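You operate a simulated robot arm through the tools that you are given. There is no shell and no other tool. Be economical: measure what you need, move in short steps, check, and stop when the job is done.

Carry out the task below with a simulated robot arm. There is one attempt and no reset: what you move stays moved.

JOB
Put the blue tin and the pink tin in the drawers with their words.
Fine: each in the drawer that bears its word; never both drawers out at once, both shut at the end.

It is judged by the outcome, as a careful person would: the job done as asked, and still so three seconds after it is handed in. It fails if anything else is knocked over, pushed out of place, dropped, spilled or broken.

ROBOT AND FRAMES
A 6-joint arm with a two-finger parallel gripper, fixed in place. Base frame: the origin is at the foot of the arm, x ahead of it, y to its left, z up. Lengths are in m, angles in degrees, forces in N, time in s.
With the tool pointing down near the work surface it reaches from about 0.1 to 0.66 m from the base axis. Its first joint turns from -166.0 to 166.0 degrees. Payload 4.1 kg.
Tool frame: the origin (TCP) lies between the finger pads and is the grasp point; the fingertips stand 0.023 m ahead of it; z points along the fingers, y is the line along which they close. Largest opening 0.094 m; finger width 0.038, thickness 0.01; the body of the gripper, 0.054 by 0.096 m, starts 0.039 m behind the TCP.
Orientation is told as [roll, pitch, yaw] about the base's x, y, z axes, in that order, counted from this pose: with the fingers straight down and closing along the base's y, the tool's x points along the base's -x, its y along +y and its z along -z.

CONTROLS
- The arm moves only by the tool nudge_tool. Its argument "series" is a list of rows, each an object of numbers (a shift or turn left out is 0, a gripper value left out holds the last): "fingers": the closure in counts, from 0 (fully open) to 255 (shut); "tx", "ty", "tz": the shift along the base's x, y, z in m; "rx", "ry", "rz": the turn, a rotation vector about the base's x, y, z in degrees. In form: [{"fingers": .., "tx": .., "ty": .., "tz": .., "rx": .., "ry": .., "rz": ..}, ...]. A call has 1 to 20 rows; each row shifts and turns the commanded pose from where the row before left it. A row lasts 0.2 s, in which the tool goes at most 0.05 m and 8.6 degrees; a call with a longer step from one row to the next is refused whole, and so is a gripper value outside its range. A pose out of reach is approached as far as the arm can. The call stops where the force on the tool passes 40 N (or 10 N more than at its start, if that is more) or the arm is blocked; 0.2 s more then pass. Each finger travels about 0.045 m/s and halts on what it meets, pressing with about 26 N; the grip force reading is that of the motor and also rises with nothing between the fingers. The clock runs only during rows and for 0.2 s after the last one: add rows that do not move to give the fingers time. The reply holds the time, the measured pose of the TCP, the force on the tool along the base axes, the opening and the grip force, in the units named above and with some noise.
- Cameras (640 x 400 px; columns grow to the right, rows downward): "scene" is fixed at [0.4002, 0.6501, 1.1851]; the picture's right is [-1.00, -0.04, 0.00], its down [-0.01, 0.35, -0.94] and it looks along [0.04, -0.94, -0.35] (base axes); focal length 246 px, centre (320, 200). "wrist" rides on the gripper at [-0.039, 0, -0.044] in the tool frame; the picture's right is [0.00, -1.00, 0.00], its down [0.97, 0.00, -0.24] and it looks along [0.24, 0.00, 0.97] (tool axes); focal length 218 px, centre (320, 200).
- grab_frame(camera): a new picture of that camera. It takes no simulated time.
- lift_body(by): slides the trunk up (or, below 0, down) by that many m; the arm rides with it, the base frame stays. It gives what a move gives, with no picture.
- measure_at(camera, pixels): for up to 12 pixels [column, row] of the newest picture of that camera ("zoom" is the newest enlarged one), the place [x, y, z] in the base frame of the surface seen there, good to about 0.002 m. It takes no simulated time.
- zoom(camera, box): a new picture of the part [left, top, right, bottom] of that camera's present view, enlarged. It takes no simulated time.
- close_job(): hands the job in; it is judged then, once.

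Keep the steps short. Do not move on a guess: measure, check each grasp and each placing, and mend mistakes. In all there are 80 turns and 34 pictures (those below and enlarged ones count). Leave the gripper open and the arm clear of the work at the hand-in unless told otherwise, and finish with a single line.

The tools are called after "Call:" as a command line: name --argument value ..., lists and objects as JSON in quotes. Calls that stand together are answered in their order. nudge_tool: Moves the arm, as the interface text tells. Its arguments: {"type":"object","properties":{"series":{"type":"array","items":{"type":"object","properties":{"fingers":{"type":"number"},"tx":{"type":"number"},"ty":{"type":"number"},"tz":{"type":"number"},"rx":{"type":"number"},"ry":{"type":"number"},"rz":{"type":"number"}}}}},"required":["series"]} The other tools are called the same way: lift_body (by) slides the trunk up or down; grab_frame (camera) takes a picture; measure_at (camera, pixels) gives the place of the surface under pixels of a picture; zoom (camera, box) takes an enlarged picture of a part of a camera's view; close_job () hands the job in.

At the start:

```text
t: 0.0
eef_pos: [0.3313, -0.2584, 1.2754]
tool_rot: [0.0, 0.0, 0.0]
contact_force: [-0.2, -0.8, 0.2]
gripper_width: 0.094
finger_force: 0.1
trunk travel left (down, up): [-0.409, 0.181]
```

scene: 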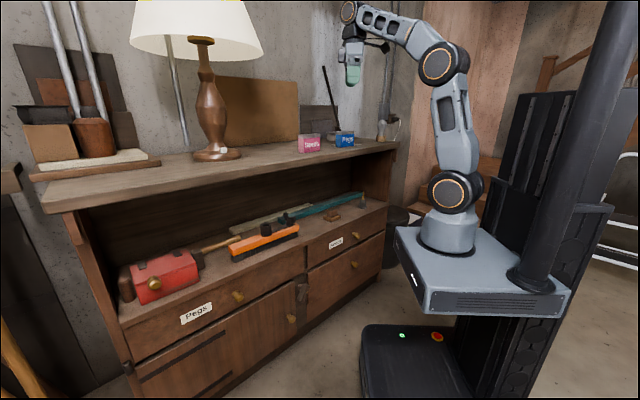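
wrist: 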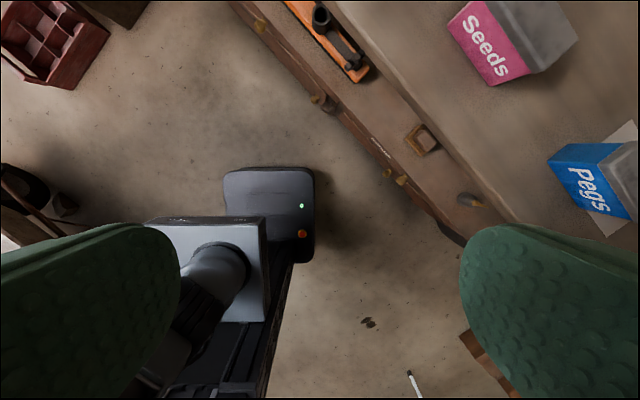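

I see a cabinet with two tins on its top shelf and labelled drawers below. I'll enlarge the tins and the labels so I can measure them.

Call:
zoom --camera "scene" --box '[260, 110, 420, 210]'

Call:
zoom --camera "scene" --box '[110, 190, 400, 371]'

```text
4.00 times, centred on (340, 160) of scene
```

zoom: 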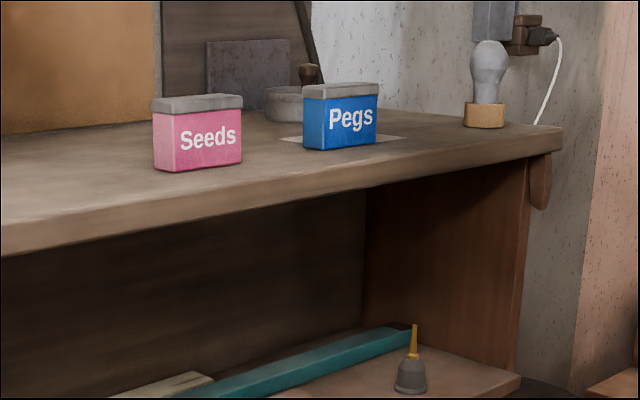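

```text
2.21 times, centred on (255, 280) of scene
```

zoom: 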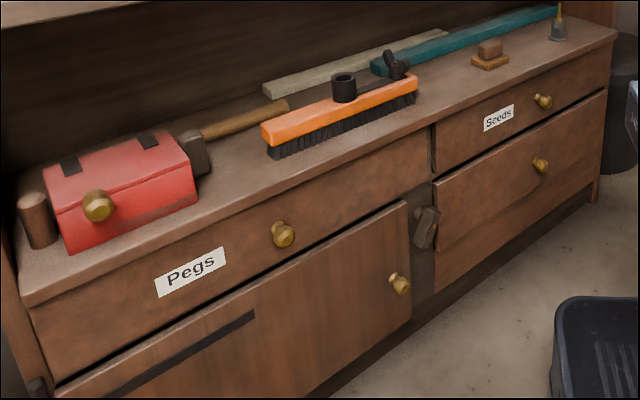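

The labels read: left upper drawer "Pegs", right upper drawer "Seeds". Next I'll measure the knobs, drawer corners and labels in the zoom, and the tins in the scene view.

Call:
measure_at --camera "zoom" --pixels '[[282, 236], [272, 228], [543, 101], [536, 97], [190, 272], [498, 118], [40, 310], [425, 140], [436, 130], [608, 45], [500, 100], [360, 230]]'

Call:
measure_at --camera "scene" --pixels '[[299, 150], [320, 149], [299, 137], [301, 135], [320, 134], [309, 145], [336, 146], [353, 145], [337, 132], [354, 131], [345, 140], [345, 148]]'

Call:
measure_at --camera "wrist" --pixels '[[468, 5], [500, 8], [530, 70], [497, 82], [560, 30], [556, 160], [600, 150], [580, 205], [630, 215], [324, 103], [388, 172], [401, 180]]'

```text
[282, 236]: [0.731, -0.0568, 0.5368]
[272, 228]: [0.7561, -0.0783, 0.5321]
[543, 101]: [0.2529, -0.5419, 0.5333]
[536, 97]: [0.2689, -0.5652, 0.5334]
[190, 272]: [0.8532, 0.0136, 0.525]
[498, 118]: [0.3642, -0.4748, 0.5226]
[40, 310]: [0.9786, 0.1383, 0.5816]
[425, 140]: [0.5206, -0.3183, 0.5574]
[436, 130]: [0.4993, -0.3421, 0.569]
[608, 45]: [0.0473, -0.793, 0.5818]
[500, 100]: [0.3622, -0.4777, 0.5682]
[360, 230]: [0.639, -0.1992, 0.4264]
```

```text
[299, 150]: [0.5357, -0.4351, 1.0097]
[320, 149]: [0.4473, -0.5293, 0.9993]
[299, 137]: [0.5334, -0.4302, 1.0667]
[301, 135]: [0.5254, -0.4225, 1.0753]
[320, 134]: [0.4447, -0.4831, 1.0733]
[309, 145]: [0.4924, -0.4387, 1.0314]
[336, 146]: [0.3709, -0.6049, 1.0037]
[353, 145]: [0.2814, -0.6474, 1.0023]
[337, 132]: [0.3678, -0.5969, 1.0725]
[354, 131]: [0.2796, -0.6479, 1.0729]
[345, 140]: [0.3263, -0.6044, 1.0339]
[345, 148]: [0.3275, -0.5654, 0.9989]
```

```text
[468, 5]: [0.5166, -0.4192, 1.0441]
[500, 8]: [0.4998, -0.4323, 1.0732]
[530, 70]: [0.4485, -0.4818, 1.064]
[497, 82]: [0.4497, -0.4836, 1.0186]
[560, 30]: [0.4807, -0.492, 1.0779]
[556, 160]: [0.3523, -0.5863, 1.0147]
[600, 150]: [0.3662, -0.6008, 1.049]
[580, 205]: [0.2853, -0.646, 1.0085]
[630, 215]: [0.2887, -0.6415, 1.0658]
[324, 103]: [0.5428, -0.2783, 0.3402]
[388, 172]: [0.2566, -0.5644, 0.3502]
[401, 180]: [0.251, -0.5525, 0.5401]
```

The cabinet face runs at about 45° (y ≈ x − 0.84). I'll measure the shelf edge, the lamp, the lower top's edge and the arm's foot and shoulder to plan clearances.

Call:
measure_at --camera "scene" --pixels '[[448, 240], [452, 193], [438, 65], [395, 146], [200, 184], [240, 155], [125, 310], [300, 242], [380, 208], [266, 244], [334, 219], [400, 240]]'

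Call:
zoom --camera "scene" --box '[290, 125, 362, 170]'

```text
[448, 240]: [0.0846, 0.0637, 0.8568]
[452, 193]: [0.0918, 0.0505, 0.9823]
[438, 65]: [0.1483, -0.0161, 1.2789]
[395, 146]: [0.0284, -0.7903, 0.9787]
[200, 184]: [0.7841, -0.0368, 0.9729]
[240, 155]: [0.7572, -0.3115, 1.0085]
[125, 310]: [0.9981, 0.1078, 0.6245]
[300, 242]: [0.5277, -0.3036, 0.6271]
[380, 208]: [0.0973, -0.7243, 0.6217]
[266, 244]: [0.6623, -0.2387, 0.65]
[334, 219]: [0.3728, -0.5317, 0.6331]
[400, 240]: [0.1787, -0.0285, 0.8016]
```

```text
8.89 times, centred on (326, 148) of scene
```

zoom: 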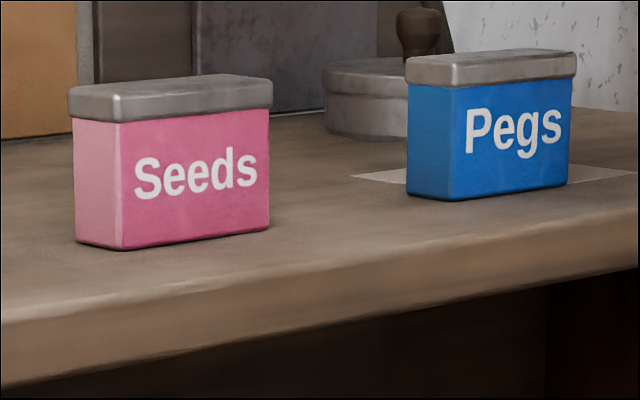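

The layout is clear: both shelves end near d = −0.58 along the cabinet normal, and the drawer faces are at −0.594. I'll retract the tool from the cabinet and turn it by −45°, ready for the Pegs knob. Then I'll lower the trunk.

Call:
nudge_tool --series '[{"tx": -0.025, "ty": 0.025, "fingers": 0}, {"tx": -0.025, "ty": 0.025}, {"rz": -7.5}, {"rz": -7.5}, {"rz": -7.5}, {"rz": -7.5}, {"rz": -7.5}, {"rz": -7.5}]'

Call:
lift_body --by -0.38

```text
t: 1.8
eef_pos: [0.2821, -0.2091, 1.2775]
tool_rot: [0.0, 0.0, -45.3]
contact_force: [-0.5, 0.3, 0.3]
gripper_width: 0.0939
finger_force: 0.0
trunk travel left (down, up): [-0.409, 0.181]
```

```text
t: 5.5
eef_pos: [0.2823, -0.208, 0.8967]
tool_rot: [-0.1, 0.0, -45.0]
contact_force: [-0.7, 0.0, -0.4]
gripper_width: 0.0938
finger_force: 0.0
trunk travel left (down, up): [-0.029, 0.561]
```

The trunk is down and clear. Next I'll tilt the tool to horizontal, facing the cabinet, while moving to a point in front of the Pegs knob.

Call:
nudge_tool --series '[{"tx": 0.03, "ty": 0.02, "tz": -0.026, "rx": -5.303, "ry": -5.303}, {"tx": 0.03, "ty": 0.02, "tz": -0.026, "rx": -5.303, "ry": -5.303}, {"tx": 0.03, "ty": 0.02, "tz": -0.026, "rx": -5.303, "ry": -5.303}, {"tx": 0.03, "ty": 0.02, "tz": -0.026, "rx": -5.303, "ry": -5.303}, {"tx": 0.03, "ty": 0.02, "tz": -0.026, "rx": -5.303, "ry": -5.303}, {"tx": 0.03, "ty": 0.02, "tz": -0.026, "rx": -5.303, "ry": -5.303}, {"tx": 0.03, "ty": 0.02, "tz": -0.026, "rx": -5.303, "ry": -5.303}, {"tx": 0.03, "ty": 0.02, "tz": -0.026, "rx": -5.303, "ry": -5.303}, {"tx": 0.03, "ty": 0.02, "tz": -0.026, "rx": -5.303, "ry": -5.303}, {"tx": 0.03, "ty": 0.02, "tz": -0.026, "rx": -5.303, "ry": -5.303}, {"tx": 0.03, "ty": 0.02, "tz": -0.026, "rx": -5.303, "ry": -5.303}, {"tx": 0.03, "ty": 0.02, "tz": -0.026, "rx": -5.303, "ry": -5.303}, {}]'

Call:
grab_frame --camera "wrist"

```text
t: 8.3
eef_pos: [0.643, 0.0333, 0.5813]
tool_rot: [158.2, -89.9, 156.8]
contact_force: [1.3, -0.6, -0.3]
gripper_width: 0.0941
finger_force: 0.1
trunk travel left (down, up): [-0.029, 0.561]
```

```text
28 pictures are left
```

wrist: 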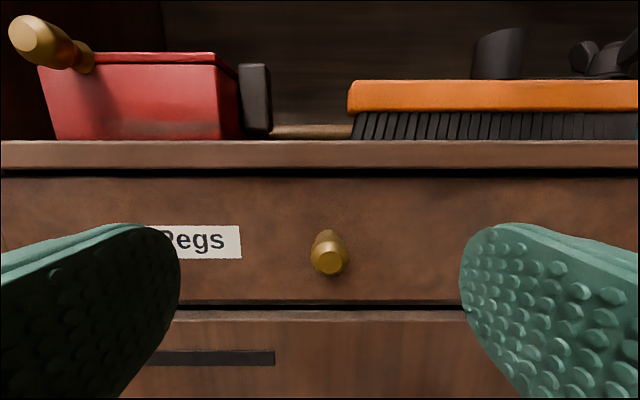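

The view is square onto the Pegs drawer, with the knob near (329,255). I'll measure the knob, the face and the drawer edges.

Call:
measure_at --camera "wrist" --pixels '[[329, 261], [315, 258], [345, 258], [329, 238], [329, 273], [329, 200], [380, 250], [329, 295], [329, 152], [40, 35]]'

```text
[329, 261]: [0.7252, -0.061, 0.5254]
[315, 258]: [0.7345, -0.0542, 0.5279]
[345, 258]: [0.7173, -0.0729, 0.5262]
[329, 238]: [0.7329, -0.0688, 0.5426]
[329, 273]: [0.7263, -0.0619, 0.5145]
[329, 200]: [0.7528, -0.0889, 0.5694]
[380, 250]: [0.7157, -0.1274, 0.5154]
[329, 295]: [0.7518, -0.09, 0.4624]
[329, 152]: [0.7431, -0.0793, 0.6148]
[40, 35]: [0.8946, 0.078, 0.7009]
```

The knob head is centred at about a = 0.469, z = 0.527, with its front at d = −0.556. I'll drop to its height, advance with open fingers to just short of the face, and close.

Call:
nudge_tool --series '[{"tz": -0.027, "tx": -0.0032, "ty": -0.0032}, {"tz": -0.027, "tx": -0.0032, "ty": -0.0032}, {"tx": 0.0232, "ty": -0.0232}, {"tx": 0.0232, "ty": -0.0232}, {"tx": 0.0232, "ty": -0.0232}, {"tx": 0.0225, "ty": -0.0225}, {}, {"fingers": 255}, {}, {}, {}, {}, {}]'

Call:
grab_frame --camera "wrist"

```text
t: 11.1
eef_pos: [0.7291, -0.065, 0.5294]
tool_rot: [-15.0, -89.9, -29.8]
contact_force: [10.3, 12.8, 0.5]
gripper_width: 0.0339
finger_force: 45.0
trunk travel left (down, up): [-0.029, 0.561]
```

```text
27 pictures are left
```

wrist: 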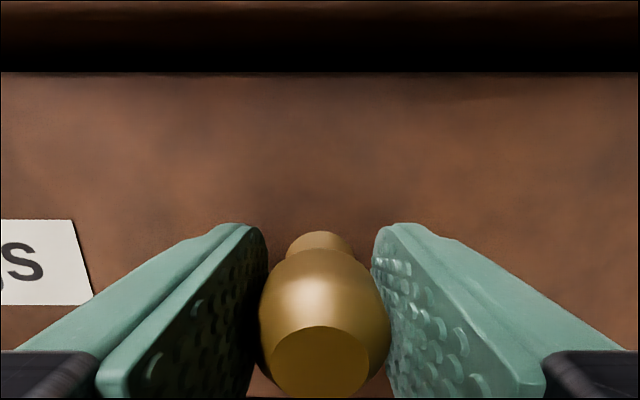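

The fingers are on the knob with some sideways load, as the left pad touched first. I'll shift 3 mm left to centre and let the grip settle, then start with a short pull.

Call:
nudge_tool --series '[{"tx": 0.002, "ty": 0.002}, {}, {}, {"tx": -0.007, "ty": 0.007}, {"tx": -0.007, "ty": 0.007}, {"tx": -0.007, "ty": 0.007}]'

Call:
grab_frame --camera "wrist"

```text
t: 12.5
eef_pos: [0.708, -0.045, 0.5309]
tool_rot: [-16.5, -89.9, -28.7]
contact_force: [0.2, -1.8, -3.6]
gripper_width: 0.0337
finger_force: 45.1
trunk travel left (down, up): [-0.029, 0.561]
```

```text
26 pictures are left
```

wrist: 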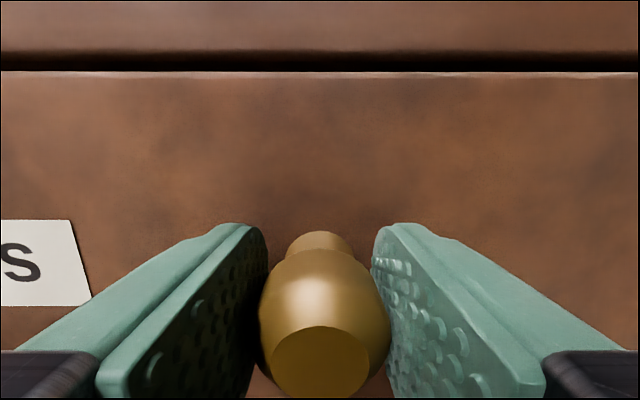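

The drawer is following: a gap shows at the top edge and the force is low. I'll pull about 0.17 m more, gently.

Call:
nudge_tool --series '[{"tx": -0.01, "ty": 0.01}, {"tx": -0.01, "ty": 0.01}, {"tx": -0.01, "ty": 0.01}, {"tx": -0.01, "ty": 0.01}, {"tx": -0.01, "ty": 0.01}, {"tx": -0.01, "ty": 0.01}, {"tx": -0.01, "ty": 0.01}, {"tx": -0.01, "ty": 0.01}, {"tx": -0.01, "ty": 0.01}, {"tx": -0.01, "ty": 0.01}, {"tx": -0.01, "ty": 0.01}, {"tx": -0.01, "ty": 0.01}, {}]'

Call:
grab_frame --camera "scene"

```text
t: 15.3
eef_pos: [0.588, 0.0755, 0.5307]
tool_rot: [-13.3, -89.8, -31.7]
contact_force: [-7.1, -8.1, -8.2]
gripper_width: 0.0337
finger_force: 44.8
trunk travel left (down, up): [-0.029, 0.561]
```

```text
25 pictures are left
```

scene: 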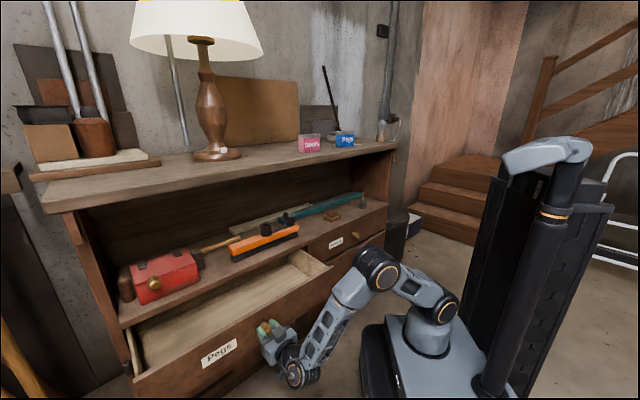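

The drawer is out about 0.2 m and looks empty. I'll measure its interior before letting go.

Call:
measure_at --camera "scene" --pixels '[[220, 320], [260, 300], [290, 285], [230, 330], [308, 256], [328, 267], [200, 350], [140, 340], [180, 325], [300, 272], [275, 315]]'

Call:
zoom --camera "scene" --box '[110, 230, 350, 380]'

```text
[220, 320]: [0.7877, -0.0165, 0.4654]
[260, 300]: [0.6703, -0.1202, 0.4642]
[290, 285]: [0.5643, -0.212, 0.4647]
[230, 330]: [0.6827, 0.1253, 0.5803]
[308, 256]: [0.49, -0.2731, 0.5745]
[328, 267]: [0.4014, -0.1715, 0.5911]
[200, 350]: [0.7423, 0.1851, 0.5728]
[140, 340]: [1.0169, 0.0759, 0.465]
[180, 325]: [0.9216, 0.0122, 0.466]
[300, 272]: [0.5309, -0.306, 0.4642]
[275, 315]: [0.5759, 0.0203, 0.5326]
```

```text
2.67 times, centred on (230, 305) of scene
```

zoom: 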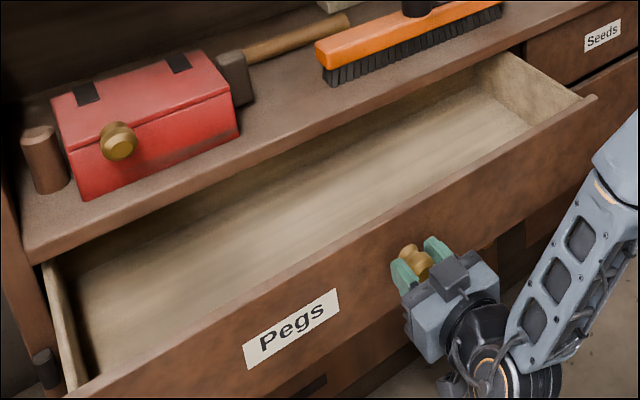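

The drawer floor is at z = 0.465, the side tops are near 0.577, and there is about 0.17 m of clear opening, so the tins fit upright. I'll release, back off and rise.

Call:
nudge_tool --series '[{"fingers": 0}, {}, {}, {}, {"tx": -0.02, "ty": 0.02}, {"tx": -0.02, "ty": 0.02}, {"tx": -0.015, "ty": 0.015}, {"tz": 0.04}, {"tz": 0.04}, {"tz": 0.04}, {"tz": 0.04}, {"tz": 0.04}]'

```text
t: 17.9
eef_pos: [0.5346, 0.1303, 0.7304]
tool_rot: [-42.7, -89.9, -2.3]
contact_force: [0.1, 0.3, -0.3]
gripper_width: 0.0941
finger_force: 0.1
trunk travel left (down, up): [-0.029, 0.561]
```

The knob is released and the tool is clear. I'll reverse the tilt to point the tool down and bring it back in front of the base, then raise the trunk.

Call:
nudge_tool --series '[{"tx": -0.021, "ty": -0.0275, "tz": 0.014, "rx": 5.303, "ry": 5.303}, {"tx": -0.021, "ty": -0.0275, "tz": 0.014, "rx": 5.303, "ry": 5.303}, {"tx": -0.021, "ty": -0.0275, "tz": 0.014, "rx": 5.303, "ry": 5.303}, {"tx": -0.021, "ty": -0.0275, "tz": 0.014, "rx": 5.303, "ry": 5.303}, {"tx": -0.021, "ty": -0.0275, "tz": 0.014, "rx": 5.303, "ry": 5.303}, {"tx": -0.021, "ty": -0.0275, "tz": 0.014, "rx": 5.303, "ry": 5.303}, {"tx": -0.021, "ty": -0.0275, "tz": 0.014, "rx": 5.303, "ry": 5.303}, {"tx": -0.021, "ty": -0.0275, "tz": 0.014, "rx": 5.303, "ry": 5.303}, {"tx": -0.021, "ty": -0.0275, "tz": 0.014, "rx": 5.303, "ry": 5.303}, {"tx": -0.021, "ty": -0.0275, "tz": 0.014, "rx": 5.303, "ry": 5.303}, {"tx": -0.021, "ty": -0.0275, "tz": 0.014, "rx": 5.303, "ry": 5.303}, {"tx": -0.021, "ty": -0.0275, "tz": 0.014, "rx": 5.303, "ry": 5.303}, {}]'

Call:
lift_body --by 0.38

```text
t: 20.7
eef_pos: [0.2818, -0.1985, 0.898]
tool_rot: [0.0, 0.2, -45.0]
contact_force: [0.7, 0.3, -0.4]
gripper_width: 0.094
finger_force: 0.2
trunk travel left (down, up): [-0.029, 0.561]
```

```text
t: 24.3
eef_pos: [0.2829, -0.1981, 1.2785]
tool_rot: [0.0, -0.1, -45.0]
contact_force: [-0.5, -0.2, -0.9]
gripper_width: 0.0939
finger_force: 0.1
trunk travel left (down, up): [-0.409, 0.181]
```

The tins sit at a radius of about 0.7 m, so reach matters and I need accurate sizes. I'll move the wrist camera over the point between them.

Call:
nudge_tool --series '[{"tx": 0.0102, "ty": -0.0424}, {"tx": 0.0102, "ty": -0.0424}, {"tx": 0.0102, "ty": -0.0424}, {"tx": 0.0102, "ty": -0.0424}, {"tx": 0.0102, "ty": -0.0424}, {"tx": 0.0102, "ty": -0.0424}, {"tx": 0.0102, "ty": -0.0424}, {}]'

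Call:
grab_frame --camera "wrist"

```text
t: 26.1
eef_pos: [0.3213, -0.4379, 1.2035]
tool_rot: [0.0, -0.2, -44.9]
contact_force: [-0.1, -0.4, -0.4]
gripper_width: 0.0942
finger_force: 0.0
out of reach, approached as far as the arm can: row 3, 4, 5, 6, 7
trunk travel left (down, up): [-0.409, 0.181]
```

```text
23 pictures are left
```

wrist: 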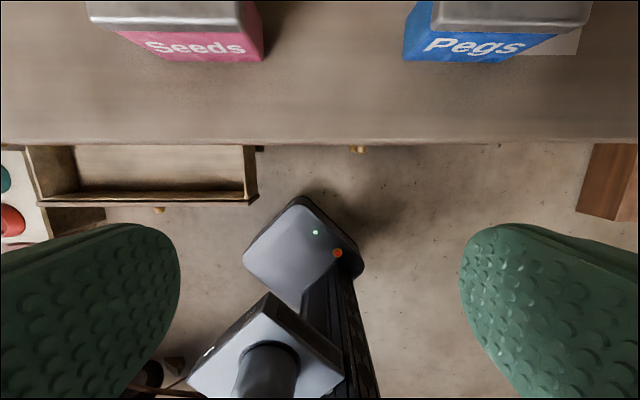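

The arm is fully stretched here because the shoulder is low. I'll raise the trunk to gain reach and move the TCP down relative to it to keep its height.

Call:
lift_body --by 0.17

Call:
nudge_tool --series '[{"tz": -0.04}, {"tz": -0.04}, {"tz": -0.04}, {}]'

Call:
grab_frame --camera "wrist"

```text
t: 28.1
eef_pos: [0.3199, -0.4389, 1.3734]
tool_rot: [0.0, -0.2, -45.0]
contact_force: [0.2, 0.3, 0.3]
gripper_width: 0.0941
finger_force: 0.0
trunk travel left (down, up): [-0.579, 0.011]
```

```text
t: 29.1
eef_pos: [0.3207, -0.4379, 1.2532]
tool_rot: [-0.1, -0.1, -44.9]
contact_force: [-0.3, -0.2, 0.0]
gripper_width: 0.0939
finger_force: 0.0
trunk travel left (down, up): [-0.579, 0.011]
```

```text
22 pictures are left
```

wrist: 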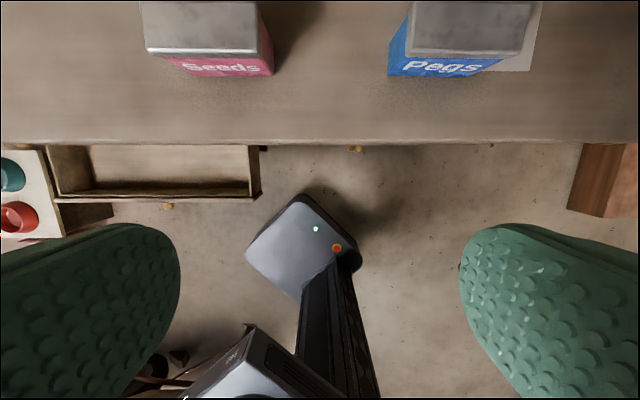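

The tins' far edges are cut off. I'll move 6 cm further over the shelf at this height.

Call:
nudge_tool --series '[{"tx": 0.021, "ty": -0.021}, {"tx": 0.021, "ty": -0.021}, {}]'

Call:
grab_frame --camera "wrist"

```text
t: 29.9
eef_pos: [0.3628, -0.4796, 1.2558]
tool_rot: [-0.1, -0.2, -45.1]
contact_force: [0.6, 0.1, -0.2]
gripper_width: 0.0942
finger_force: 0.1
trunk travel left (down, up): [-0.579, 0.011]
```

```text
21 pictures are left
```

wrist: 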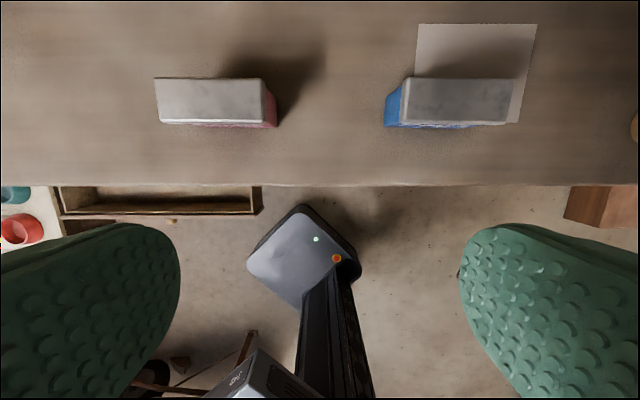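

The tin lids are now fully visible. I'll measure their corners.

Call:
measure_at --camera "wrist" --pixels '[[157, 82], [259, 82], [163, 120], [265, 121], [212, 100], [407, 82], [511, 82], [402, 121], [504, 121], [457, 100], [212, 123], [452, 125]]'

```text
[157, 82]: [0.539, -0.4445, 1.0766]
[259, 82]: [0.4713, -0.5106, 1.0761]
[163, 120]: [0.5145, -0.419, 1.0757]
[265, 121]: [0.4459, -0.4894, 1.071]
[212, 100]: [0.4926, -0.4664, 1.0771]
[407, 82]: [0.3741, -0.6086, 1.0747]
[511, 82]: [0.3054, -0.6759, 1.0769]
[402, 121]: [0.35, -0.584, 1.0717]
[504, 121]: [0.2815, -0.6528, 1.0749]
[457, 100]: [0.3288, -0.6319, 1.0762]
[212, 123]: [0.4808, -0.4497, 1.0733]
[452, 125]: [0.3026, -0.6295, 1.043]
```

The tins are 0.098 × 0.04 m with tops at 1.077. Blue is centred at (0.328, −0.630) and pink at (0.4925, −0.466), so they must be gripped across the thin side, closing along the cabinet normal (yaw +45°). I'll take up the last of the trunk travel, yaw by 90° and descend to z ≈ 1.15.

Call:
lift_body --by 0.01

Call:
nudge_tool --series '[{"rz": 8.2}, {"rz": 8.2}, {"rz": 8.2}, {"rz": 8.2}, {"rz": 8.2}, {"rz": 8.2}, {"rz": 8.2}, {"rz": 8.2}, {"rz": 8.2}, {"rz": 8.2}, {"rz": 8.0}, {"tz": -0.04}, {"tz": -0.04}, {"tz": -0.03}, {}]'

```text
t: 30.4
eef_pos: [0.3622, -0.4799, 1.2647]
tool_rot: [0.1, -0.2, -45.1]
contact_force: [0.1, -0.5, 1.0]
gripper_width: 0.094
finger_force: 0.1
trunk travel left (down, up): [-0.589, 0.001]
```

```text
t: 33.6
eef_pos: [0.361, -0.4808, 1.1555]
tool_rot: [-0.1, -0.2, 45.0]
contact_force: [0.5, 0.9, -0.1]
gripper_width: 0.0941
finger_force: 0.0
trunk travel left (down, up): [-0.589, 0.001]
```

The yaw is now +45° at z 1.156. I'll move over the blue tin in small steps.

Call:
nudge_tool --series '[{"tx": -0.0066, "ty": -0.0298}, {"tx": -0.0066, "ty": -0.0298}, {"tx": -0.0066, "ty": -0.0298}, {"tx": -0.0066, "ty": -0.0298}, {"tx": -0.0066, "ty": -0.0298}, {}]'

Call:
grab_frame --camera "wrist"

```text
t: 35.0
eef_pos: [0.3077, -0.5832, 1.1423]
tool_rot: [0.0, -0.3, 44.9]
contact_force: [-0.6, -0.4, 0.5]
gripper_width: 0.094
finger_force: 0.1
out of reach, approached as far as the arm can: row 3, 4, 5
trunk travel left (down, up): [-0.589, 0.001]
```

```text
20 pictures are left
```

wrist: 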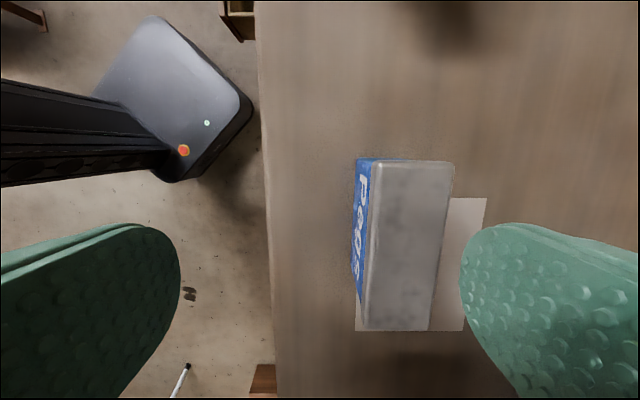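

The arm's vertical reach ends at r ≈ 0.66 to 0.68, and blue is at 0.71. Leaning the tool outward by about 14° brings the wrist closer. I'll tilt here, step to the gap right beside the blue tin, come down to grasp height there, and then slide in along its length with the fingers straddling it.

Call:
nudge_tool --series '[{"rx": -4.95, "ry": -4.95}, {"rx": -4.95, "ry": -4.95}, {"tx": 0.025, "ty": 0.025}, {"tx": 0.025, "ty": 0.025}, {"tx": 0.016, "ty": -0.016}, {"tx": 0.016, "ty": -0.016}, {}]'

Call:
grab_frame --camera "wrist"

```text
t: 36.6
eef_pos: [0.3898, -0.5626, 1.1414]
tool_rot: [-14.1, -0.1, 44.9]
contact_force: [0.7, -0.5, 0.3]
gripper_width: 0.0941
finger_force: 0.0
trunk travel left (down, up): [-0.589, 0.001]
```

```text
19 pictures are left
```

wrist: 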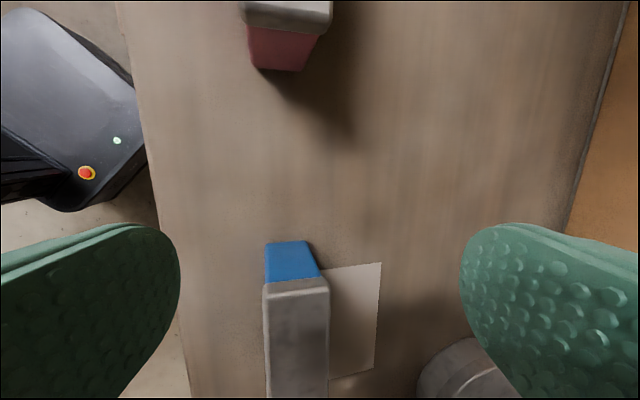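

A round box stands behind the blue tin near (450,365). I'll measure it against the rear finger's path, along with the shelf's back wall.

Call:
measure_at --camera "wrist" --pixels '[[425, 370], [440, 350], [460, 340], [450, 380], [418, 385], [297, 284], [325, 300], [268, 300], [290, 244]]'

```text
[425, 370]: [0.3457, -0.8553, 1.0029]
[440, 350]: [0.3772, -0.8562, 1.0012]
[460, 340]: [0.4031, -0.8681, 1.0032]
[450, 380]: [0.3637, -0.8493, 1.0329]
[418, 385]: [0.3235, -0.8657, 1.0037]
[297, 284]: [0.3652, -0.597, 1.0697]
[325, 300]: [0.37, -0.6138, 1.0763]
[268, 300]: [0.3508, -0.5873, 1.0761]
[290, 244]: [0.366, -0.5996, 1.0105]
```

The round box is 11 cm behind, so it's clear. I'll descend in the gap and then slide along the tin.

Call:
nudge_tool --series '[{"tz": -0.03}, {"tz": -0.03}, {"tz": -0.022}, {}, {"tx": -0.0145, "ty": -0.0175}, {"tx": -0.0145, "ty": -0.0175}, {"tx": -0.0145, "ty": -0.0145}, {"tx": -0.0145, "ty": -0.0145}, {}]'

Call:
grab_frame --camera "wrist"

```text
t: 38.6
eef_pos: [0.3316, -0.6277, 1.0601]
tool_rot: [-14.0, -0.1, 45.1]
contact_force: [-0.2, 0.1, 0.7]
gripper_width: 0.0937
finger_force: 0.1
trunk travel left (down, up): [-0.589, 0.001]
```

```text
18 pictures are left
```

wrist: 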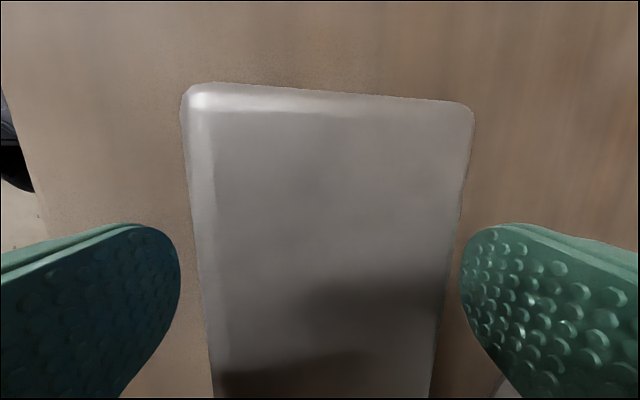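

The tool reached the tin and the fingers straddle it evenly. I'll close in stages.

Call:
nudge_tool --series '[{"fingers": 110}, {}, {}, {"fingers": 140}, {}, {"fingers": 255}, {}, {}, {}]'

Call:
grab_frame --camera "wrist"

Call:
zoom --camera "scene" --box '[280, 100, 408, 180]'

```text
t: 40.6
eef_pos: [0.3311, -0.6268, 1.0613]
tool_rot: [-14.3, -0.1, 44.9]
contact_force: [1.9, -3.4, 11.9]
gripper_width: 0.0378
finger_force: 25.6
trunk travel left (down, up): [-0.589, 0.001]
```

```text
17 pictures are left
```

wrist: 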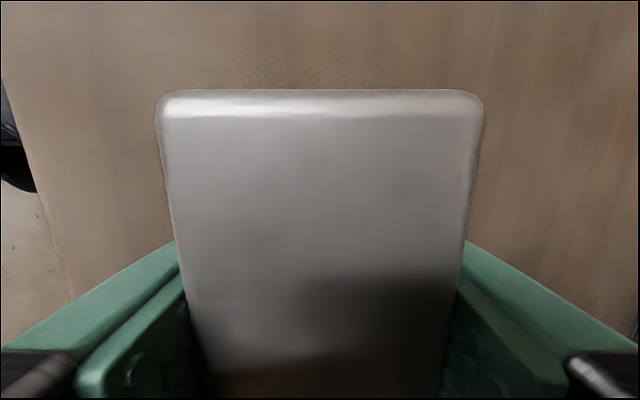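

```text
5.00 times, centred on (344, 140) of scene
```

zoom: 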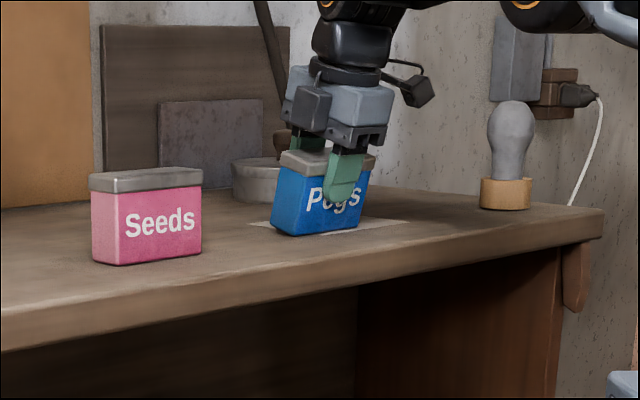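

The tin is firmly gripped at 0.038 m wide and has aligned with the pads as intended. I'll lift a little, then carry it back away from the shelf, setting the tool upright on the way.

Call:
nudge_tool --series '[{"tz": 0.01}, {"tz": 0.01, "tx": -0.005, "ty": 0.005}, {"tz": 0.015, "tx": -0.01, "ty": 0.01}, {"tz": 0.015, "tx": -0.015, "ty": 0.015}, {"tz": 0.015, "tx": -0.02, "ty": 0.02}, {"tz": 0.015, "tx": -0.025, "ty": 0.025}, {"tx": -0.025, "ty": 0.025}, {"tx": -0.025, "ty": 0.025}, {"tx": -0.025, "ty": 0.025}, {"rx": 4.95, "ry": 4.95}, {"rx": 4.95, "ry": 4.95}, {}]'

Call:
grab_frame --camera "scene"

```text
t: 43.2
eef_pos: [0.1806, -0.4771, 1.1387]
tool_rot: [0.0, -0.1, 45.0]
contact_force: [-0.1, -0.3, -1.3]
gripper_width: 0.0375
finger_force: 25.6
trunk travel left (down, up): [-0.589, 0.001]
```

```text
15 pictures are left
```

scene: 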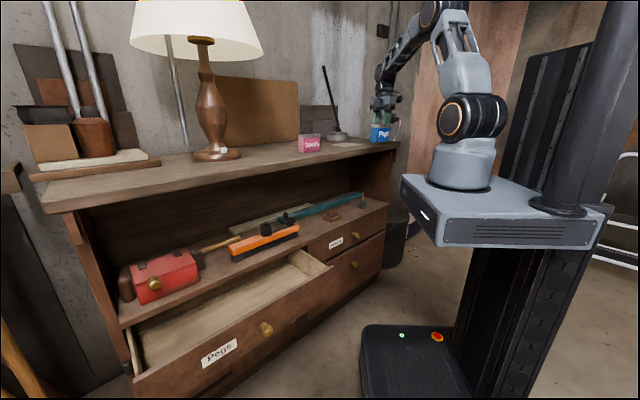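

The blue tin is held upright and nothing else moved. I'll bring it in front of the base, then lower the trunk by 0.45 m.

Call:
nudge_tool --series '[{"tx": 0.0233, "ty": 0.036}, {"tx": 0.0233, "ty": 0.036}, {"tx": 0.0233, "ty": 0.036}, {"tx": 0.0233, "ty": 0.036}, {"tx": 0.0233, "ty": 0.036}, {}]'

Call:
lift_body --by -0.45

```text
t: 44.6
eef_pos: [0.2984, -0.2979, 1.1387]
tool_rot: [0.0, -0.2, 44.9]
contact_force: [-0.5, -0.4, -1.5]
gripper_width: 0.0375
finger_force: 26.2
trunk travel left (down, up): [-0.589, 0.001]
```

```text
refused: -0.45 is not a number from -0.4 to 0.4
```

Call:
lift_body --by -0.4

Call:
lift_body --by -0.05

```text
t: 48.5
eef_pos: [0.2981, -0.2981, 0.739]
tool_rot: [0.1, -0.2, 45.0]
contact_force: [-0.8, 0.2, -2.1]
gripper_width: 0.0377
finger_force: 25.8
trunk travel left (down, up): [-0.189, 0.401]
```

```text
t: 49.4
eef_pos: [0.2986, -0.2985, 0.6874]
tool_rot: [-0.1, -0.3, 45.0]
contact_force: [-0.9, -0.6, -1.2]
gripper_width: 0.0378
finger_force: 26.6
trunk travel left (down, up): [-0.139, 0.451]
```

TCP is at z 0.687, with the tin's bottom near 0.625, above the drawer rim at 0.59. I'll move over the drawer opening at a = 0.30, d = −0.495.

Call:
nudge_tool --series '[{"tz": 0.02}, {"tx": 0.033, "ty": 0.0201}, {"tx": 0.033, "ty": 0.0201}, {"tx": 0.033, "ty": 0.0201}, {"tx": 0.033, "ty": 0.0201}, {"tx": 0.033, "ty": 0.0201}, {"tx": 0.033, "ty": 0.0201}, {"tx": 0.033, "ty": 0.0201}, {"tx": 0.033, "ty": 0.0201}, {}]'

Call:
grab_frame --camera "scene"

```text
t: 51.6
eef_pos: [0.5621, -0.136, 0.7115]
tool_rot: [-0.1, -0.2, 45.0]
contact_force: [-0.3, 0.0, -1.0]
gripper_width: 0.0374
finger_force: 26.0
trunk travel left (down, up): [-0.139, 0.451]
```

```text
14 pictures are left
```

scene: 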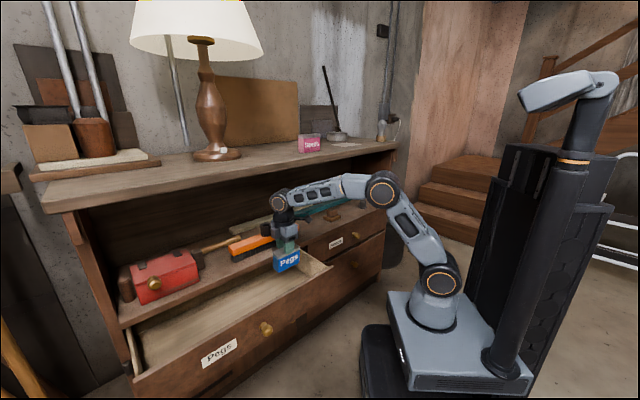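

The tin is over the drawer opening. I'll descend to just above the floor, then creep down to feel for contact.

Call:
nudge_tool --series '[{"tz": -0.04}, {"tz": -0.04}, {"tz": -0.04}, {"tz": -0.035}, {"tz": -0.015}, {}]'

Call:
zoom --camera "scene" --box '[220, 220, 348, 300]'

```text
t: 52.8
eef_pos: [0.5623, -0.1386, 0.546]
tool_rot: [-0.8, -0.6, 45.0]
contact_force: [-2.4, -2.3, 13.7]
gripper_width: 0.0376
finger_force: 26.0
trunk travel left (down, up): [-0.139, 0.451]
stopped in row 6: the force on the tool passed its limit (the readings are from after the stop); the commanded pose is now the measured one
```

```text
5.00 times, centred on (284, 260) of scene
```

zoom: 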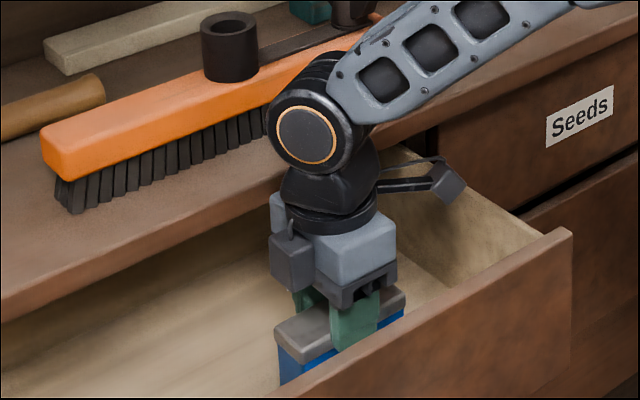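

Contact came at TCP z 0.546, a bit earlier than expected. I'll measure the lid height and the parts near the cabinet edge to learn what is touching.

Call:
measure_at --camera "zoom" --pixels '[[300, 325], [305, 345], [290, 365], [395, 300], [300, 135], [280, 215], [270, 110], [340, 190], [380, 330], [200, 300], [420, 290], [255, 200]]'

Call:
grab_frame --camera "wrist"

```text
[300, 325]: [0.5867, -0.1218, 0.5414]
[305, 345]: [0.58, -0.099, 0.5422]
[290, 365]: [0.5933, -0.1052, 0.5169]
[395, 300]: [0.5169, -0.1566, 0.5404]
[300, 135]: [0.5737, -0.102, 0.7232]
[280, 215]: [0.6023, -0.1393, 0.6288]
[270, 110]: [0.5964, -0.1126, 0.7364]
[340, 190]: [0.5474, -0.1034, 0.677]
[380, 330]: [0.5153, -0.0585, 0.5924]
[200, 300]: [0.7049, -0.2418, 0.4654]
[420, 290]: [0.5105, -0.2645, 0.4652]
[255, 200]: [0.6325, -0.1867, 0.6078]
```

```text
12 pictures are left
```

wrist: 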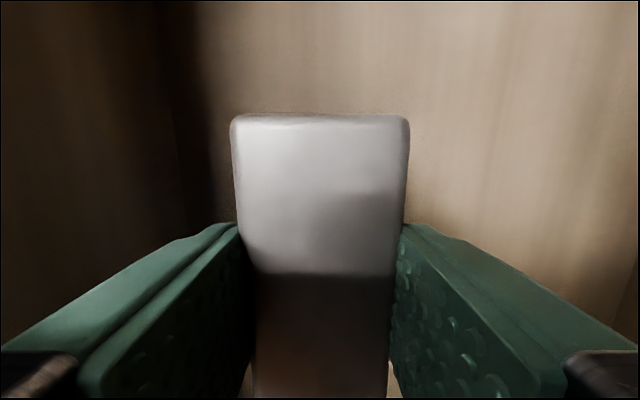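

The lid is at z 0.541 at both ends, which is exactly the drawer floor plus the tin's height, so the tin stands level on the floor. I'll release and rise straight up.

Call:
nudge_tool --series '[{"fingers": 120}, {}, {"fingers": 0}, {}, {}, {"tz": 0.04}, {"tz": 0.04}, {"tz": 0.04}, {"tz": 0.04}, {}]'

Call:
zoom --camera "scene" --box '[140, 210, 380, 360]'

```text
t: 55.0
eef_pos: [0.564, -0.1389, 0.7025]
tool_rot: [-0.6, -0.4, 45.0]
contact_force: [-0.2, 0.6, -0.2]
gripper_width: 0.0941
finger_force: 0.1
trunk travel left (down, up): [-0.139, 0.451]
```

```text
2.67 times, centred on (260, 285) of scene
```

zoom: 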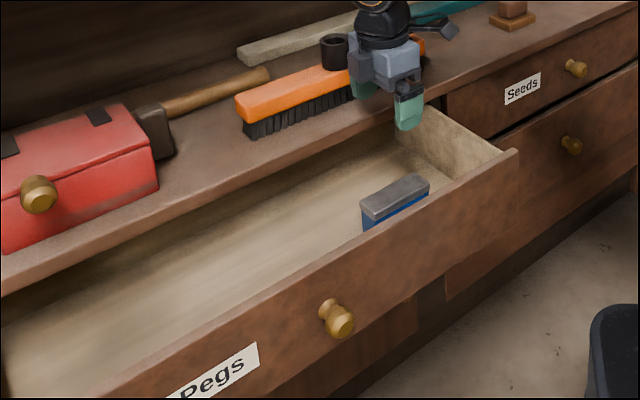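

The blue tin stands in the Pegs drawer. To shut the drawer I'll retract to the front, turn back to the knob-facing yaw and go to the verified trunk height.

Call:
nudge_tool --series '[{"tz": 0.04}, {"tz": 0.04}, {"tx": -0.028, "ty": 0.028, "fingers": 255}, {"tx": -0.028, "ty": 0.028}, {"tx": -0.028, "ty": 0.028}, {"tx": -0.028, "ty": 0.028}, {"tx": -0.028, "ty": 0.028}, {"rz": -8.2}, {"rz": -8.2}, {"rz": -8.2}, {"rz": -8.2}, {"rz": -8.2}, {"rz": -8.2}, {"rz": -8.2}, {"rz": -8.2}, {"rz": -8.2}, {"rz": -8.2}, {"rz": -8.0}, {}]'

Call:
lift_body --by -0.11

```text
t: 59.0
eef_pos: [0.4236, 0.0017, 0.7826]
tool_rot: [-0.6, -0.4, -45.1]
contact_force: [0.3, -0.5, 0.5]
gripper_width: 0.0
finger_force: 25.5
trunk travel left (down, up): [-0.139, 0.451]
```

```text
t: 60.4
eef_pos: [0.4237, 0.0017, 0.6734]
tool_rot: [-0.6, -0.4, -45.0]
contact_force: [0.3, -0.8, 0.1]
gripper_width: 0.0
finger_force: 25.9
trunk travel left (down, up): [-0.029, 0.561]
```

Now I'll tilt the closed fingers to horizontal in front of the Pegs knob and drop to the knob's height.

Call:
nudge_tool --series '[{"tx": 0.009, "ty": 0.0108, "rx": -5.303, "ry": -5.303}, {"tx": 0.009, "ty": 0.0108, "rx": -5.303, "ry": -5.303}, {"tx": 0.009, "ty": 0.0108, "rx": -5.303, "ry": -5.303}, {"tx": 0.009, "ty": 0.0108, "rx": -5.303, "ry": -5.303}, {"tx": 0.009, "ty": 0.0108, "rx": -5.303, "ry": -5.303}, {"tx": 0.009, "ty": 0.0108, "rx": -5.303, "ry": -5.303}, {"tx": 0.009, "ty": 0.0108, "rx": -5.303, "ry": -5.303}, {"tx": 0.009, "ty": 0.0108, "rx": -5.303, "ry": -5.303}, {"tx": 0.009, "ty": 0.0108, "rx": -5.303, "ry": -5.303}, {"tx": 0.009, "ty": 0.0108, "rx": -5.303, "ry": -5.303}, {"tx": 0.009, "ty": 0.0108, "rx": -5.303, "ry": -5.303}, {"tx": 0.009, "ty": 0.0108, "rx": -5.303, "ry": -5.303}, {"tz": -0.0365}, {"tz": -0.0365}, {"tz": -0.0365}, {"tz": -0.0365}, {}]'

Call:
grab_frame --camera "wrist"

```text
t: 64.0
eef_pos: [0.5311, 0.1317, 0.5247]
tool_rot: [174.8, -89.7, 139.6]
contact_force: [-0.1, -0.8, -0.6]
gripper_width: 0.0002
finger_force: 26.2
trunk travel left (down, up): [-0.029, 0.561]
```

```text
10 pictures are left
```

wrist: 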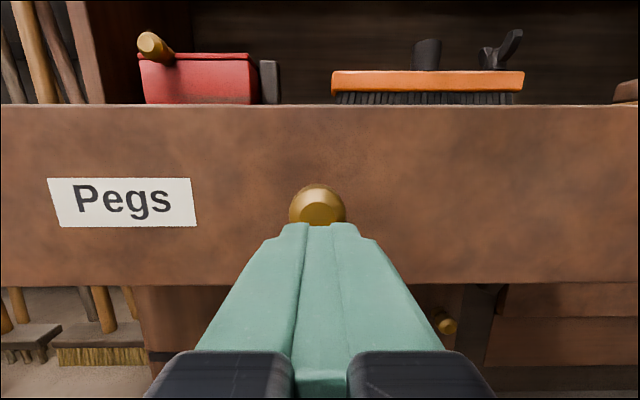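

The closed fingers are centred on the knob. I'll push gently: first approach and most of the stroke.

Call:
nudge_tool --series '[{"tx": 0.014, "ty": -0.014}, {"tx": 0.014, "ty": -0.014}, {"tx": 0.005, "ty": -0.005}, {"tx": 0.005, "ty": -0.005}, {"tx": 0.007, "ty": -0.007}, {"tx": 0.009, "ty": -0.009}, {"tx": 0.01, "ty": -0.01}, {"tx": 0.01, "ty": -0.01}, {"tx": 0.01, "ty": -0.01}, {"tx": 0.01, "ty": -0.01}, {"tx": 0.01, "ty": -0.01}, {"tx": 0.01, "ty": -0.01}, {"tx": 0.01, "ty": -0.01}, {"tx": 0.01, "ty": -0.01}, {"tx": 0.01, "ty": -0.01}, {"tx": 0.009, "ty": -0.009}, {"tx": 0.007, "ty": -0.007}, {"tx": 0.004, "ty": -0.004}]'

```text
t: 67.8
eef_pos: [0.6944, -0.0326, 0.528]
tool_rot: [179.6, -89.7, 134.9]
contact_force: [-1.2, 0.4, 0.8]
gripper_width: 0.0
finger_force: 25.5
trunk travel left (down, up): [-0.029, 0.561]
```

There are about 2 cm left. I'll creep until it seats.

Call:
nudge_tool --series '[{"tx": 0.003, "ty": -0.003}, {"tx": 0.003, "ty": -0.003}, {"tx": 0.0025, "ty": -0.0025}, {"tx": 0.002, "ty": -0.002}, {"tx": 0.002, "ty": -0.002}, {"tx": 0.002, "ty": -0.002}, {"tx": 0.002, "ty": -0.002}, {"tx": 0.002, "ty": -0.002}]'

Call:
grab_frame --camera "scene"

```text
t: 69.2
eef_pos: [0.7058, -0.044, 0.5267]
tool_rot: [-156.4, -89.6, 110.8]
contact_force: [-28.6, 18.2, 6.5]
gripper_width: 0.0
finger_force: 26.5
trunk travel left (down, up): [-0.029, 0.561]
stopped in row 6: the force on the tool passed its limit (the readings are from after the stop); the commanded pose is now the measured one
```

```text
9 pictures are left
```

scene: 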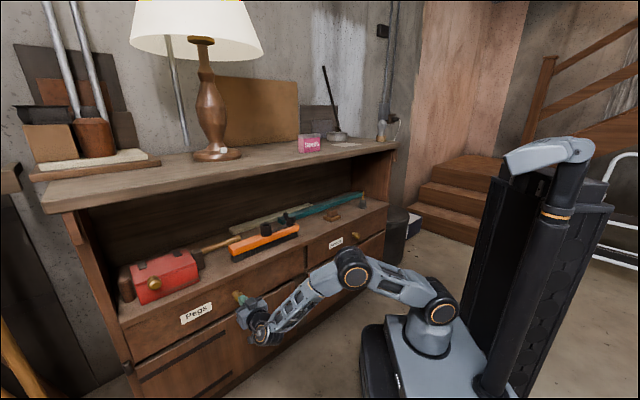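

It stopped on a firm 34 N push. I'll check that the Pegs face is flush with the frame.

Call:
measure_at --camera "scene" --pixels '[[196, 313], [160, 330], [180, 325], [215, 300], [280, 270], [336, 243], [325, 250]]'

```text
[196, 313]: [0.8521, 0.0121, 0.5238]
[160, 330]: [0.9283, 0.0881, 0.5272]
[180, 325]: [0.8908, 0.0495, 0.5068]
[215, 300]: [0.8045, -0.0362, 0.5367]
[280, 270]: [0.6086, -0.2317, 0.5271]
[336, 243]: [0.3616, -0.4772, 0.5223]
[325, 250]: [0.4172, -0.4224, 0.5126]
```

The Pegs drawer is flush with its face at d = −0.594, as at the start. I'll back off, rise and ease the tilt to 45°. Then I'll traverse to the Seeds drawer.

Call:
nudge_tool --series '[{"tx": -0.0236, "ty": 0.0236}, {"tx": -0.0236, "ty": 0.0236}, {"tx": -0.0236, "ty": 0.0236}, {"tz": 0.045}, {"tz": 0.045}, {"tz": 0.045}, {"tz": 0.045}, {"rx": 5.303, "ry": 5.303}, {"rx": 5.303, "ry": 5.303}, {"rx": 5.303, "ry": 5.303}, {"rx": 5.303, "ry": 5.303}, {"rx": 5.303, "ry": 5.303}, {"rx": 5.303, "ry": 5.303}, {}]'

Call:
nudge_tool --series '[{"tx": -0.03, "ty": -0.03, "fingers": 0}, {"tx": -0.03, "ty": -0.03}, {"tx": -0.03, "ty": -0.03}, {"tx": -0.03, "ty": -0.03}, {"tx": -0.03, "ty": -0.03}, {"tx": -0.03, "ty": -0.03}, {"tx": -0.03, "ty": -0.03}, {"tx": -0.03, "ty": -0.03}, {"tx": -0.03, "ty": -0.03}, {"tx": -0.03, "ty": -0.03}, {"tx": -0.03, "ty": -0.03}, {"tx": -0.03, "ty": -0.03}, {"tx": -0.03, "ty": -0.03}, {"tx": -0.03, "ty": -0.03}, {"tx": -0.03, "ty": -0.03}, {"tx": -0.03, "ty": -0.03}, {}]'

Call:
grab_frame --camera "wrist"

```text
t: 72.2
eef_pos: [0.6376, 0.0247, 0.7054]
tool_rot: [-0.9, -45.1, -44.7]
contact_force: [0.4, 1.2, 0.4]
gripper_width: 0.0
finger_force: 25.7
trunk travel left (down, up): [-0.029, 0.561]
```

```text
t: 75.8
eef_pos: [0.1551, -0.4564, 0.7044]
tool_rot: [-0.9, -45.2, -44.9]
contact_force: [0.0, -0.7, 0.1]
gripper_width: 0.0937
finger_force: 0.0
trunk travel left (down, up): [-0.029, 0.561]
```

```text
8 pictures are left
```

wrist: 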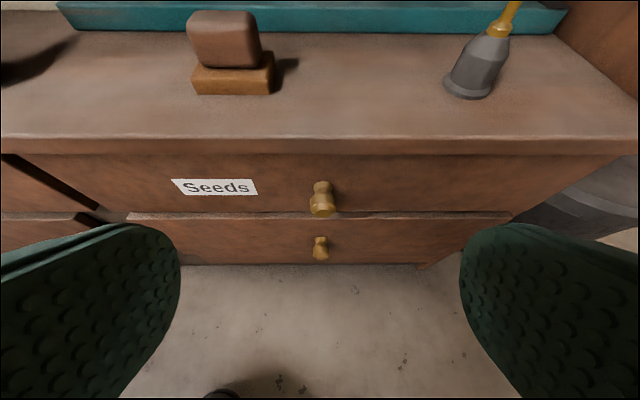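

The Seeds knob is near (321,203). I'll measure it.

Call:
measure_at --camera "wrist" --pixels '[[321, 211], [312, 205], [332, 205], [321, 198], [321, 185], [370, 190], [321, 165]]'

```text
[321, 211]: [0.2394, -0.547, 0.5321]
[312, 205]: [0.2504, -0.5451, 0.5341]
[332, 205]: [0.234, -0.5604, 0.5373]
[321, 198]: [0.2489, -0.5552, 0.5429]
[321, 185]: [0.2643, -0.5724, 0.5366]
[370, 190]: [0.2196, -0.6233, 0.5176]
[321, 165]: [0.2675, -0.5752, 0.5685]
```

The knob is centred at a ≈ −0.2185, z ≈ 0.53, with its front at d = −0.556. I'll go down in front of it, advance with open fingers and close.

Call:
nudge_tool --series '[{"tz": -0.035, "tx": -0.0039, "ty": -0.0039}, {"tz": -0.035}, {"tz": -0.035}, {"tz": -0.035}, {"tz": -0.0345}, {"tx": 0.0179, "ty": -0.0179}, {"tx": 0.0179, "ty": -0.0179}, {"tx": 0.0179, "ty": -0.0179}, {"tx": 0.0179, "ty": -0.0179}, {"tx": 0.0179, "ty": -0.0179}, {}, {"fingers": 255}, {}, {}, {}, {}, {}]'

Call:
grab_frame --camera "wrist"

```text
t: 79.4
eef_pos: [0.2405, -0.5505, 0.5311]
tool_rot: [-1.1, -45.2, -45.0]
contact_force: [-26.8, -25.3, -2.3]
gripper_width: 0.0342
finger_force: 45.1
trunk travel left (down, up): [-0.029, 0.561]
```

```text
7 pictures are left
```

wrist: 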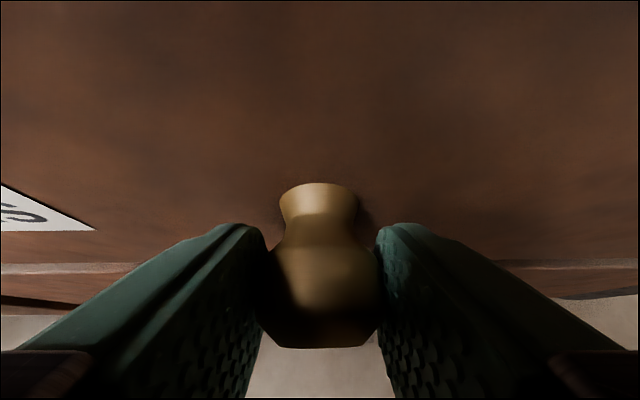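

The knob is gripped, with a sideways load of −36 N. I'll relieve it by shifting about 6 mm right, then pull gently by 0.2 m.

Call:
nudge_tool --series '[{"tx": -0.002, "ty": -0.002}, {"tx": -0.002, "ty": -0.002}, {}, {"tx": -0.006, "ty": 0.006}, {"tx": -0.008, "ty": 0.008}, {"tx": -0.01, "ty": 0.01}, {"tx": -0.01, "ty": 0.01}, {"tx": -0.01, "ty": 0.01}, {"tx": -0.01, "ty": 0.01}, {"tx": -0.01, "ty": 0.01}, {"tx": -0.01, "ty": 0.01}, {"tx": -0.01, "ty": 0.01}, {"tx": -0.01, "ty": 0.01}, {"tx": -0.01, "ty": 0.01}, {"tx": -0.01, "ty": 0.01}, {"tx": -0.01, "ty": 0.01}, {"tx": -0.01, "ty": 0.01}, {}]'

```text
t: 83.2
eef_pos: [0.1053, -0.4162, 0.5309]
tool_rot: [-0.8, -45.4, -44.6]
contact_force: [21.5, 21.7, 13.9]
gripper_width: 0.0338
finger_force: 44.7
trunk travel left (down, up): [-0.029, 0.561]
```

The Seeds drawer is out about 0.19 m. I'll release, retreat diagonally up along the tool axis, set the tool upright and go up.

Call:
nudge_tool --series '[{"fingers": 0}, {}, {}, {}, {"tx": -0.01, "ty": 0.01, "tz": 0.014}, {"tx": -0.015, "ty": 0.015, "tz": 0.021}, {"tx": -0.015, "ty": 0.015, "tz": 0.021}, {"tz": 0.045}, {"tz": 0.045}, {"tz": 0.045}, {"tz": 0.045, "tx": 0.03, "ty": 0.03}, {"tx": 0.03, "ty": 0.03, "rx": 5.303, "ry": 5.303}, {"tx": 0.03, "ty": 0.03, "rx": 5.303, "ry": 5.303}, {"tx": 0.03, "ty": 0.03, "rx": 5.303, "ry": 5.303}, {"tx": 0.02, "ty": 0.02, "rx": 5.303, "ry": 5.303}, {"rx": 5.303, "ry": 5.303}, {"rx": 5.303, "ry": 5.303}, {}]'

Call:
grab_frame --camera "scene"

```text
refused: row 11 steps farther than a row can; nothing moved
```

```text
6 pictures are left
```

scene: 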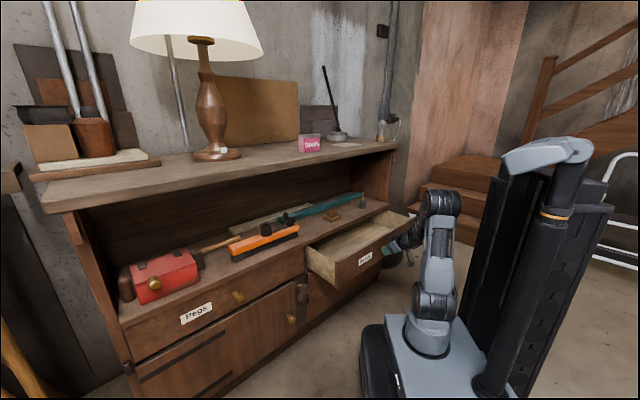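

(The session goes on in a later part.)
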